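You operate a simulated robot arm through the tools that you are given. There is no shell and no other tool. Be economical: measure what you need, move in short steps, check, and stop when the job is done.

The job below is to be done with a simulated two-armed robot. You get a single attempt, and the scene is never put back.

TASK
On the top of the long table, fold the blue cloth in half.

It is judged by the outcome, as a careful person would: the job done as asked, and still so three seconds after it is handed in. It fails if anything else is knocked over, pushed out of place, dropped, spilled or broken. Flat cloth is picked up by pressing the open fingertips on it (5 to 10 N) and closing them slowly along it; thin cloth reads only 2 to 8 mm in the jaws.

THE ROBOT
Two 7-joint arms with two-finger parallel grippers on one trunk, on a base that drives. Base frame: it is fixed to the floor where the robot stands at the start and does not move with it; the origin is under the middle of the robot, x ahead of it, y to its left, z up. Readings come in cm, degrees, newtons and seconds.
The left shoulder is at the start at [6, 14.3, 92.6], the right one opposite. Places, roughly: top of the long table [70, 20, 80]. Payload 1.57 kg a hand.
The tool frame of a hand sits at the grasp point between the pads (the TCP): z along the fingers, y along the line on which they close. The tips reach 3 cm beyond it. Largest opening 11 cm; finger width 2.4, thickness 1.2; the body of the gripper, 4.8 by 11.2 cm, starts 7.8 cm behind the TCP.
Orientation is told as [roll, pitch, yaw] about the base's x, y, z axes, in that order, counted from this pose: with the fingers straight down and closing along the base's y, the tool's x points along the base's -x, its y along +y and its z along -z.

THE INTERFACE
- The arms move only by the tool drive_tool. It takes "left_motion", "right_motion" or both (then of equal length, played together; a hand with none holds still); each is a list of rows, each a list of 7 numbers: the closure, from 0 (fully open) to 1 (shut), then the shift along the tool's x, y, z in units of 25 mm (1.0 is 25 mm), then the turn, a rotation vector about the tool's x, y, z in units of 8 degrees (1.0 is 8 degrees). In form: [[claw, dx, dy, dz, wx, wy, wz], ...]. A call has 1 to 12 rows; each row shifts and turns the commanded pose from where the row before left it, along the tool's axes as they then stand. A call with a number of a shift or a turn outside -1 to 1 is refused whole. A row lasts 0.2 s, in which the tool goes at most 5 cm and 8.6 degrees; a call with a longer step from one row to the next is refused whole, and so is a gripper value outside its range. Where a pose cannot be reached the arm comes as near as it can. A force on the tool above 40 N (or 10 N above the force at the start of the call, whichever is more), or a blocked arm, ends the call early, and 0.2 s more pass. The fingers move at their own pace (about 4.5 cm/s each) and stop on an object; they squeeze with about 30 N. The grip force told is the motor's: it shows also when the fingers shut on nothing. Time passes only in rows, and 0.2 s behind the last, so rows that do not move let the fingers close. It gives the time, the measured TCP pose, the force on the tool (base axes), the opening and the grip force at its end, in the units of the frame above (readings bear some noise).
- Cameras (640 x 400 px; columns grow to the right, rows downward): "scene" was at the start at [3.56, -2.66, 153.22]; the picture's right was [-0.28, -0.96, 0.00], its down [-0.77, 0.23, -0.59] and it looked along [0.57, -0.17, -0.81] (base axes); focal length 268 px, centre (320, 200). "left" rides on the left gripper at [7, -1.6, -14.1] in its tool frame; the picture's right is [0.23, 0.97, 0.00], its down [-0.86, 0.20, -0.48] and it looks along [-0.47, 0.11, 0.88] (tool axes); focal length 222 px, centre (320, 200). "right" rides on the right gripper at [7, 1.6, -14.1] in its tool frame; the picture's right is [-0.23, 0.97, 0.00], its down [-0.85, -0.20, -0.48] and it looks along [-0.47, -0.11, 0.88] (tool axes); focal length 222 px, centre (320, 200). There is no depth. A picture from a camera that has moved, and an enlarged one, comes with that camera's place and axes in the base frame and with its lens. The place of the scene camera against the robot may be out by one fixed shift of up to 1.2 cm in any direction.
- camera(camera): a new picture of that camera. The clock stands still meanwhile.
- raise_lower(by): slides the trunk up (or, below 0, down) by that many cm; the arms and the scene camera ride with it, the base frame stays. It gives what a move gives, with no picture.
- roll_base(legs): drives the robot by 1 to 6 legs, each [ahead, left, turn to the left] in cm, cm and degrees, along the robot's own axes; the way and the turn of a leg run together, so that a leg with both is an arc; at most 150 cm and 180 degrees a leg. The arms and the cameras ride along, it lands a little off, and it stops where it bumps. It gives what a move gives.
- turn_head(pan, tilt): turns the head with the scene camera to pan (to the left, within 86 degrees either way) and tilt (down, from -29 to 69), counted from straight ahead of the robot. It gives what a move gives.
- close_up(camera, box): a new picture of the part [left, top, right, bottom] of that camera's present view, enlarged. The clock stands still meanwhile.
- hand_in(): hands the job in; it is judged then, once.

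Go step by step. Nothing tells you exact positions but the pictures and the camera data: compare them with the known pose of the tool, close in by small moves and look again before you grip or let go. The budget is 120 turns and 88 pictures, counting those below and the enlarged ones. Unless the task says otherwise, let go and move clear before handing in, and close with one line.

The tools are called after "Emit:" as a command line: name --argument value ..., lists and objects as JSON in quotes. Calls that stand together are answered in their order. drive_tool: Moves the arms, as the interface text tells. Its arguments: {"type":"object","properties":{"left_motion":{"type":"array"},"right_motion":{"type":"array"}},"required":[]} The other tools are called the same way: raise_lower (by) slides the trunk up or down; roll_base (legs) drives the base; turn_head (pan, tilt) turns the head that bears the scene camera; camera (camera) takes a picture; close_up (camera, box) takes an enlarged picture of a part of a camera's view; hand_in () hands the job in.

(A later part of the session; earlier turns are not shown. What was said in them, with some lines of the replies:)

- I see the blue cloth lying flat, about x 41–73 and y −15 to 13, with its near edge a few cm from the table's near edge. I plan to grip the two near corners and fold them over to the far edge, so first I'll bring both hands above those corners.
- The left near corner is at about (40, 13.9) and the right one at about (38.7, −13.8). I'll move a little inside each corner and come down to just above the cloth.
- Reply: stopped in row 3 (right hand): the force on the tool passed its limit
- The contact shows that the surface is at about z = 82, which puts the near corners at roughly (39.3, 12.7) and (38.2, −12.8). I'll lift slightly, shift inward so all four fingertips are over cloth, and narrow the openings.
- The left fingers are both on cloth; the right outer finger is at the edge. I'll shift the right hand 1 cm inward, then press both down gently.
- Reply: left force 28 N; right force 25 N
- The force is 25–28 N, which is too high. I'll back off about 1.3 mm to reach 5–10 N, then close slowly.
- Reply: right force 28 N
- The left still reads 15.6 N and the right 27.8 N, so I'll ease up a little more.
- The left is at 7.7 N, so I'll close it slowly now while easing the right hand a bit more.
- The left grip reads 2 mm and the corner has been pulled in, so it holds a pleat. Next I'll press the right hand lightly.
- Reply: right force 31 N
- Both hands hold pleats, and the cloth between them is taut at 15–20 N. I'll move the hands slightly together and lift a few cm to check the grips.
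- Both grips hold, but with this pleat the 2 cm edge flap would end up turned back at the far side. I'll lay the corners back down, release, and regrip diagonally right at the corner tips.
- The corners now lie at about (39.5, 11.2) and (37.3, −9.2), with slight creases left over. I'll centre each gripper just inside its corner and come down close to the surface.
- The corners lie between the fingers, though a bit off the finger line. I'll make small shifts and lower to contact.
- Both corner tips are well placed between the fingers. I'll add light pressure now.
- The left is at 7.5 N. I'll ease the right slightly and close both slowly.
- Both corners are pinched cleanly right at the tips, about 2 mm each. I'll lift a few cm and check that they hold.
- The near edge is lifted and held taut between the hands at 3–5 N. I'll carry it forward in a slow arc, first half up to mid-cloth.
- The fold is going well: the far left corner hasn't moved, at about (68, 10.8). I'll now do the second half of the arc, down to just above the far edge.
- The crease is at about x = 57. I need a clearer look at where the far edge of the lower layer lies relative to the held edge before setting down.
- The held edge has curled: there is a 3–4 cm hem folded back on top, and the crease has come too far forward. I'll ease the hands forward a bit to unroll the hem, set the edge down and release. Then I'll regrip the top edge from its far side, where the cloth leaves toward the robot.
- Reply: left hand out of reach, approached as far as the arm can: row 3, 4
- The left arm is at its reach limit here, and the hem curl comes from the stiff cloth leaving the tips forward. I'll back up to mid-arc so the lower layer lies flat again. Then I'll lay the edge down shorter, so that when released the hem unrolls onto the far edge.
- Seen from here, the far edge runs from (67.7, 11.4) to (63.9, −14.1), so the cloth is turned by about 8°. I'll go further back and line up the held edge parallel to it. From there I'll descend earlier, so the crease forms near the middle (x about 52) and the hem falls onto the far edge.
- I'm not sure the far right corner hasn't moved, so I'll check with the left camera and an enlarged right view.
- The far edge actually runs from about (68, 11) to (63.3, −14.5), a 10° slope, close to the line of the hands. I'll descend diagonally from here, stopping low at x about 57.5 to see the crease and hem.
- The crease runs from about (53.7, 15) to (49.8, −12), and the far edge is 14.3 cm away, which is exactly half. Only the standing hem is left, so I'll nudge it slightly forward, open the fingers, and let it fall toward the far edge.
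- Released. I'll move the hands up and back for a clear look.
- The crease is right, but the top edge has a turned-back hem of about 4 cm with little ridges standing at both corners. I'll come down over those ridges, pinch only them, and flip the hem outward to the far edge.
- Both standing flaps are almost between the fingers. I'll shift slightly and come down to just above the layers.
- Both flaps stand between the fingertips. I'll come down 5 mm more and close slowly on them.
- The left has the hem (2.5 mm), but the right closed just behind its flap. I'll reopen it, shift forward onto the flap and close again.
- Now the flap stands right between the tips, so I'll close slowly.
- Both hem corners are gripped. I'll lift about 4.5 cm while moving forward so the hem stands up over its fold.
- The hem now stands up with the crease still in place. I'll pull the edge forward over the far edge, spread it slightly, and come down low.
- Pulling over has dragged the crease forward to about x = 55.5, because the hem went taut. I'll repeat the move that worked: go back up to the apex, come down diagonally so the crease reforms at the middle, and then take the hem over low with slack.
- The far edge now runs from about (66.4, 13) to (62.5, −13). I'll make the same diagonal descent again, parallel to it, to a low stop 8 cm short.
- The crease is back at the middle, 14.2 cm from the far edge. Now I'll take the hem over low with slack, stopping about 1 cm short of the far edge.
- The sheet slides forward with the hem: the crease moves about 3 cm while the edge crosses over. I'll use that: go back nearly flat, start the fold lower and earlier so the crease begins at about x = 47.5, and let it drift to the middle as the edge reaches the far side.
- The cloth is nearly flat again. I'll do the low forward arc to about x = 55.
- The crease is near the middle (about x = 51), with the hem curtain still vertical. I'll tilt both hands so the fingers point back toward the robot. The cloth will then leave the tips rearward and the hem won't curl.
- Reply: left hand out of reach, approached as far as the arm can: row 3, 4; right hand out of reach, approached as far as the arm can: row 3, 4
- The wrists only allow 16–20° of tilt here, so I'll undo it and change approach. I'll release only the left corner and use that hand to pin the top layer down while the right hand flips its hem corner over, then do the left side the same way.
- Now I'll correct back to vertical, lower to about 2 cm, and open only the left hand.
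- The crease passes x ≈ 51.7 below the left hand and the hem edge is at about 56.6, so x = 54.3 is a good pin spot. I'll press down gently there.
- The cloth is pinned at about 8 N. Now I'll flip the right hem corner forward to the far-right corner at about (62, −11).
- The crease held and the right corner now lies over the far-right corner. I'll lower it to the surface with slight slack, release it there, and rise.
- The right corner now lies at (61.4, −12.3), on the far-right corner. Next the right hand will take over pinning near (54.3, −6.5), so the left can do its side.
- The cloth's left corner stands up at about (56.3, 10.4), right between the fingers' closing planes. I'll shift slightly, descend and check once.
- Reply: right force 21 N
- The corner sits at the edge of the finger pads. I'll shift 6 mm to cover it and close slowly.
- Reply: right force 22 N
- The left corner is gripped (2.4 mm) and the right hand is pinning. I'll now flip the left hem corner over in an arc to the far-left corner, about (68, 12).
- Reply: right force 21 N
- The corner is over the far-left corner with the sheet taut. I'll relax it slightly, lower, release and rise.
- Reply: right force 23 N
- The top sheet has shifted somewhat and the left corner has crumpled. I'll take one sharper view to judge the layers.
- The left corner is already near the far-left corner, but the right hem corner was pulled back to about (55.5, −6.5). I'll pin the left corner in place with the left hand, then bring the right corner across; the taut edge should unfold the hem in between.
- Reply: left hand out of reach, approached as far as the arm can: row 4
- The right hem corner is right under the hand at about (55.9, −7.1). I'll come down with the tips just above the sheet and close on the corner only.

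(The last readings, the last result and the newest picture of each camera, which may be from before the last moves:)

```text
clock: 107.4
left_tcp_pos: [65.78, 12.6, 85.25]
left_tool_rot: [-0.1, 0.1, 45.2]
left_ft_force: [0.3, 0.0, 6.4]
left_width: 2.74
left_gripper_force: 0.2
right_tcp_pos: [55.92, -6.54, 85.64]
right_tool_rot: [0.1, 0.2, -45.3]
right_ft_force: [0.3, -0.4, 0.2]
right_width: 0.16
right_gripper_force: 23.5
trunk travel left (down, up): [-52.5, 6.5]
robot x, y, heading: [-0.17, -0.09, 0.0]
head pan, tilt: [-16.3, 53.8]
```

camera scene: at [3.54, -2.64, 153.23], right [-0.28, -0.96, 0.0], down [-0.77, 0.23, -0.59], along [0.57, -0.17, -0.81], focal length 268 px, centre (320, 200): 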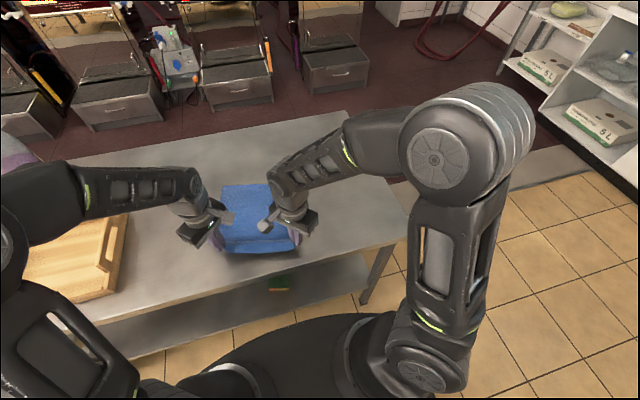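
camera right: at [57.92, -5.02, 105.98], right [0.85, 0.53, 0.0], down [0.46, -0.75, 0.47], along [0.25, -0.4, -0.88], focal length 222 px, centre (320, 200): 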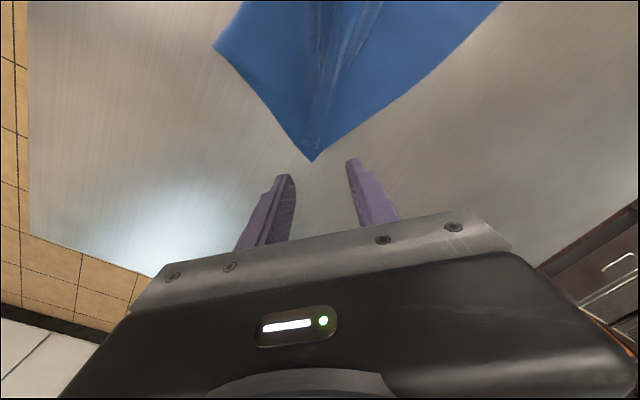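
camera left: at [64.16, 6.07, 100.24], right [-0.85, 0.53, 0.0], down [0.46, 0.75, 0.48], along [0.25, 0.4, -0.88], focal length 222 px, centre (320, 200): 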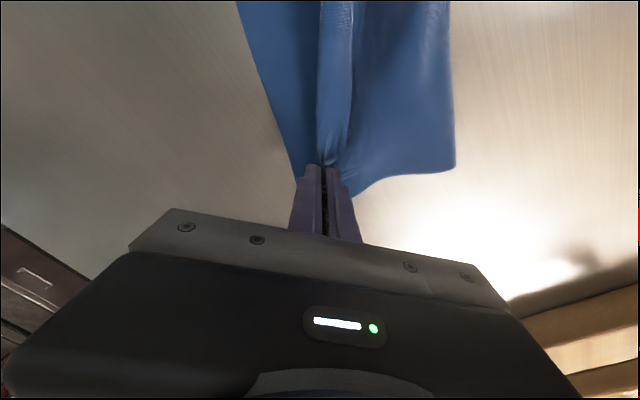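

The corner is gripped at 1.6 mm. I'll firm up the left pin slightly and bring the right corner over to the far-right corner.

Emit:
drive_tool --left_motion '[[0.75, 0, 0, 0.04, 0, 0, 0], [0.75, 0, 0, 0, 0, 0, 0], [0.75, 0, 0, 0, 0, 0, 0], [0.75, 0, 0, 0, 0, 0, 0], [0.75, 0, 0, 0, 0, 0, 0], [0.75, 0, 0, 0, 0, 0, 0], [0.75, 0, 0, 0, 0, 0, 0], [0.75, 0, 0, 0, 0, 0, 0], [0.75, 0, 0, 0, 0, 0, 0], [0.75, 0, 0, 0, 0, 0, 0], [0.75, 0, 0, 0, 0, 0, 0]]' --right_motion '[[1, 0, 0, -0.3, 0, 0, 0], [1, -0.325, 0.014, -0.4, 0, 0, 0], [1, -0.325, 0.014, -0.4, 0, 0, 0], [1, -0.325, 0.014, -0.3, 0, 0, 0], [1, -0.325, 0.014, -0.1, 0, 0, 0], [1, -0.325, 0.014, 0, 0, 0, 0], [1, -0.325, 0.014, 0.2, 0, 0, 0], [1, -0.325, 0.014, 0.35, 0, 0, 0], [1, -0.325, 0.014, 0.4, 0, 0, 0], [1, -0.325, 0.014, 0.4, 0, 0, 0], [1, 0, 0, 0, 0, 0, 0]]'

Emit:
close_up --camera "scene" --box '[208, 164, 318, 224]'

```text
clock: 109.8
left_tcp_pos: [65.73, 12.64, 85.11]
left_tool_rot: [0.0, 0.1, 45.1]
left_ft_force: [-2.0, -5.5, 15.6]
left_width: 2.88
left_gripper_force: 1.0
right_tcp_pos: [61.32, -11.68, 86.09]
right_tool_rot: [0.2, 0.3, -45.3]
right_ft_force: [0.4, 7.1, -0.1]
right_width: 0.17
right_gripper_force: 23.0
trunk travel left (down, up): [-52.5, 6.5]
robot x, y, heading: [0.5, -0.16, -0.2]
head pan, tilt: [-16.3, 53.8]
```

```text
5.82 times, centred on (263, 194) of scene
camera zoom: at [3.44, -2.68, 153.23], right [-0.28, -0.96, 0.0], down [-0.77, 0.23, -0.59], along [0.57, -0.17, -0.81], focal length 1559 px, centre (652, 235)
```

zoom: 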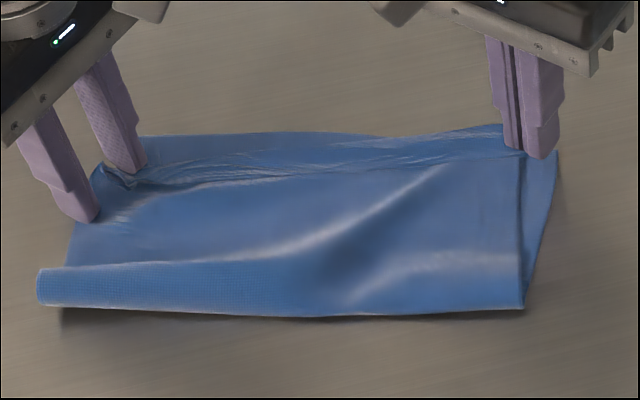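

The top edge now runs straight along the far edge and the hem has unfolded. I'll relax the tension slightly, set the right corner down, release it, then lift the left pin.

Emit:
drive_tool --right_motion '[[1, 0.06, 0.06, 0.12, 0, 0, 0], [1, 0.06, 0.06, 0.12, 0, 0, 0], [1, 0, 0, 0.1, 0, 0, 0], [0.95, 0, 0, 0, 0, 0, 0], [0.9, 0, 0, 0, 0, 0, 0], [0.84, 0, 0, 0, 0, 0, 0], [0.78, 0, 0, 0, 0, 0, 0], [0.7, 0, 0, 0, 0, 0, 0], [0.7, 0, 0, -0.2, 0, 0, 0], [0.7, 0, 0, -0.5, 0, 0, 0], [0.7, 0, 0, -0.9, 0, 0, 0], [0.7, 0, 0, -0.9, 0, 0, 0]]'

Emit:
drive_tool --left_motion '[[0.75, 0, 0, -0.2, 0, 0, 0], [0.75, 0, 0, -0.5, 0, 0, 0], [0.75, 0, 0, -0.9, 0, 0, 0], [0.75, 0, 0, -0.9, 0, 0, 0], [0.75, 0.6, 0.6, -0.9, 0, 0, 0], [0.75, 0.6, 0.6, -0.5, 0, 0, 0]]' --right_motion '[[0.7, 0, 0, 0, 0, 0, 0], [0.7, 0.5, -0.9, -0.5, 0, 0, 0], [0.7, 0.5, -0.9, -0.5, 0, 0, 0], [0.7, 0, -0.9, -0.5, 0, 0, 0], [0.7, 0, -0.9, 0, 0, 0, 0], [0.7, 0, 0, 0, 0, 0, 0]]'

Emit:
close_up --camera "scene" --box '[208, 164, 318, 224]'

```text
clock: 112.4
left_tcp_pos: [65.75, 12.72, 85.12]
left_tool_rot: [-0.1, 0.1, 45.1]
left_ft_force: [-0.7, 0.2, 13.9]
left_width: 2.8
left_gripper_force: 0.2
right_tcp_pos: [61.59, -11.32, 91.28]
right_tool_rot: [0.1, 0.3, -45.2]
right_ft_force: [-0.1, 0.0, -0.2]
right_width: 3.29
right_gripper_force: 0.0
trunk travel left (down, up): [-52.5, 6.5]
robot x, y, heading: [-0.2, 0.22, -0.0]
head pan, tilt: [-16.3, 53.8]
```

```text
clock: 113.8
left_tcp_pos: [61.42, 12.78, 94.78]
left_tool_rot: [0.0, 0.1, 45.2]
left_ft_force: [-0.2, 0.1, 0.0]
left_width: 2.77
left_gripper_force: 0.0
right_tcp_pos: [53.31, -15.69, 95.14]
right_tool_rot: [0.1, 0.3, -45.2]
right_ft_force: [-0.2, 0.0, -0.3]
right_width: 3.28
right_gripper_force: 0.1
trunk travel left (down, up): [-52.5, 6.5]
robot x, y, heading: [-0.15, -0.35, -0.1]
head pan, tilt: [-16.3, 53.8]
```

```text
5.82 times, centred on (263, 194) of scene
camera zoom: at [3.55, -2.64, 153.22], right [-0.28, -0.96, 0.0], down [-0.77, 0.23, -0.59], along [0.57, -0.17, -0.81], focal length 1559 px, centre (652, 235)
```

zoom: 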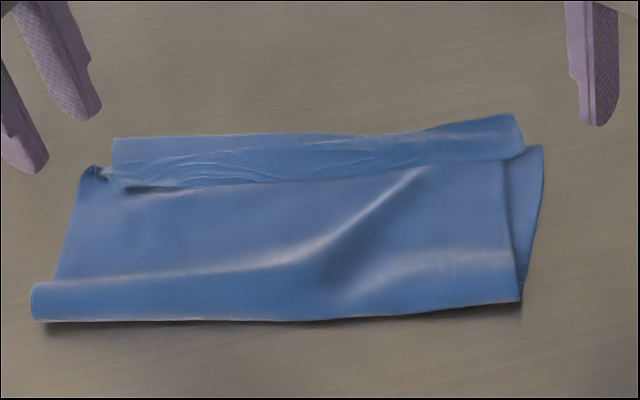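

The corners of the top layer now lie within about 2 cm of the far corners, and there is one crease along the whole front. A small loose roll remains along the far edge, and with one picture left more handling would risk undoing the fold. I'll move both hands clear.

Emit:
drive_tool --left_motion '[[0.5, 0, 0, -0.9, 0, 0, 0], [0.5, 0.5, 0.6, -0.8, 0, 0, 0], [0.5, 0.5, 0.6, 0, 0, 0, 0], [0.5, 0.3, 0.6, 0, 0, 0, 0], [0.5, 0, 0, 0, 0, 0, 0]]' --right_motion '[[0.5, 0, 0, -0.9, 0, 0, 0], [0.5, 0, -0.6, -0.6, 0, 0, 0], [0.5, 0, -0.6, 0, 0, 0, 0], [0.5, 0, 0, 0, 0, 0, 0], [0.5, 0, 0, 0, 0, 0, 0]]'

Emit:
close_up --camera "scene" --box '[180, 140, 340, 240]'

```text
clock: 115.0
left_tcp_pos: [56.14, 13.52, 98.92]
left_tool_rot: [0.0, 0.1, 45.1]
left_ft_force: [0.4, -0.5, -0.4]
left_width: 5.48
left_gripper_force: 0.1
right_tcp_pos: [51.02, -17.73, 98.93]
right_tool_rot: [0.1, 0.3, -45.1]
right_ft_force: [0.9, -0.3, -0.2]
right_width: 5.49
right_gripper_force: 0.1
trunk travel left (down, up): [-52.5, 6.5]
robot x, y, heading: [0.13, 0.04, -0.3]
head pan, tilt: [-16.3, 53.8]
```

```text
4.00 times, centred on (260, 190) of scene
camera zoom: at [3.6, -2.68, 153.22], right [-0.28, -0.96, 0.0], down [-0.77, 0.23, -0.59], along [0.57, -0.17, -0.81], focal length 1072 px, centre (560, 240)
```

zoom: 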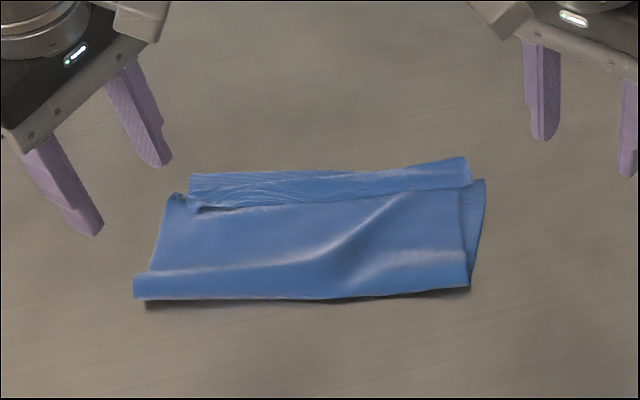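

The cloth is lying still, folded with its corners near each other, and both hands are clear, so I'm handing it in.

Emit:
hand_in

```text
The job is handed in.
```

I folded the blue cloth in half on the long table, but the fold isn't neat: by my estimate the top corners sit about 2 cm off the far corners, a loose roll of about 3 cm remains along the far edge, and the cloth lies turned by roughly 15°. Both hands are clear, and I saw nothing else moved or knocked over.
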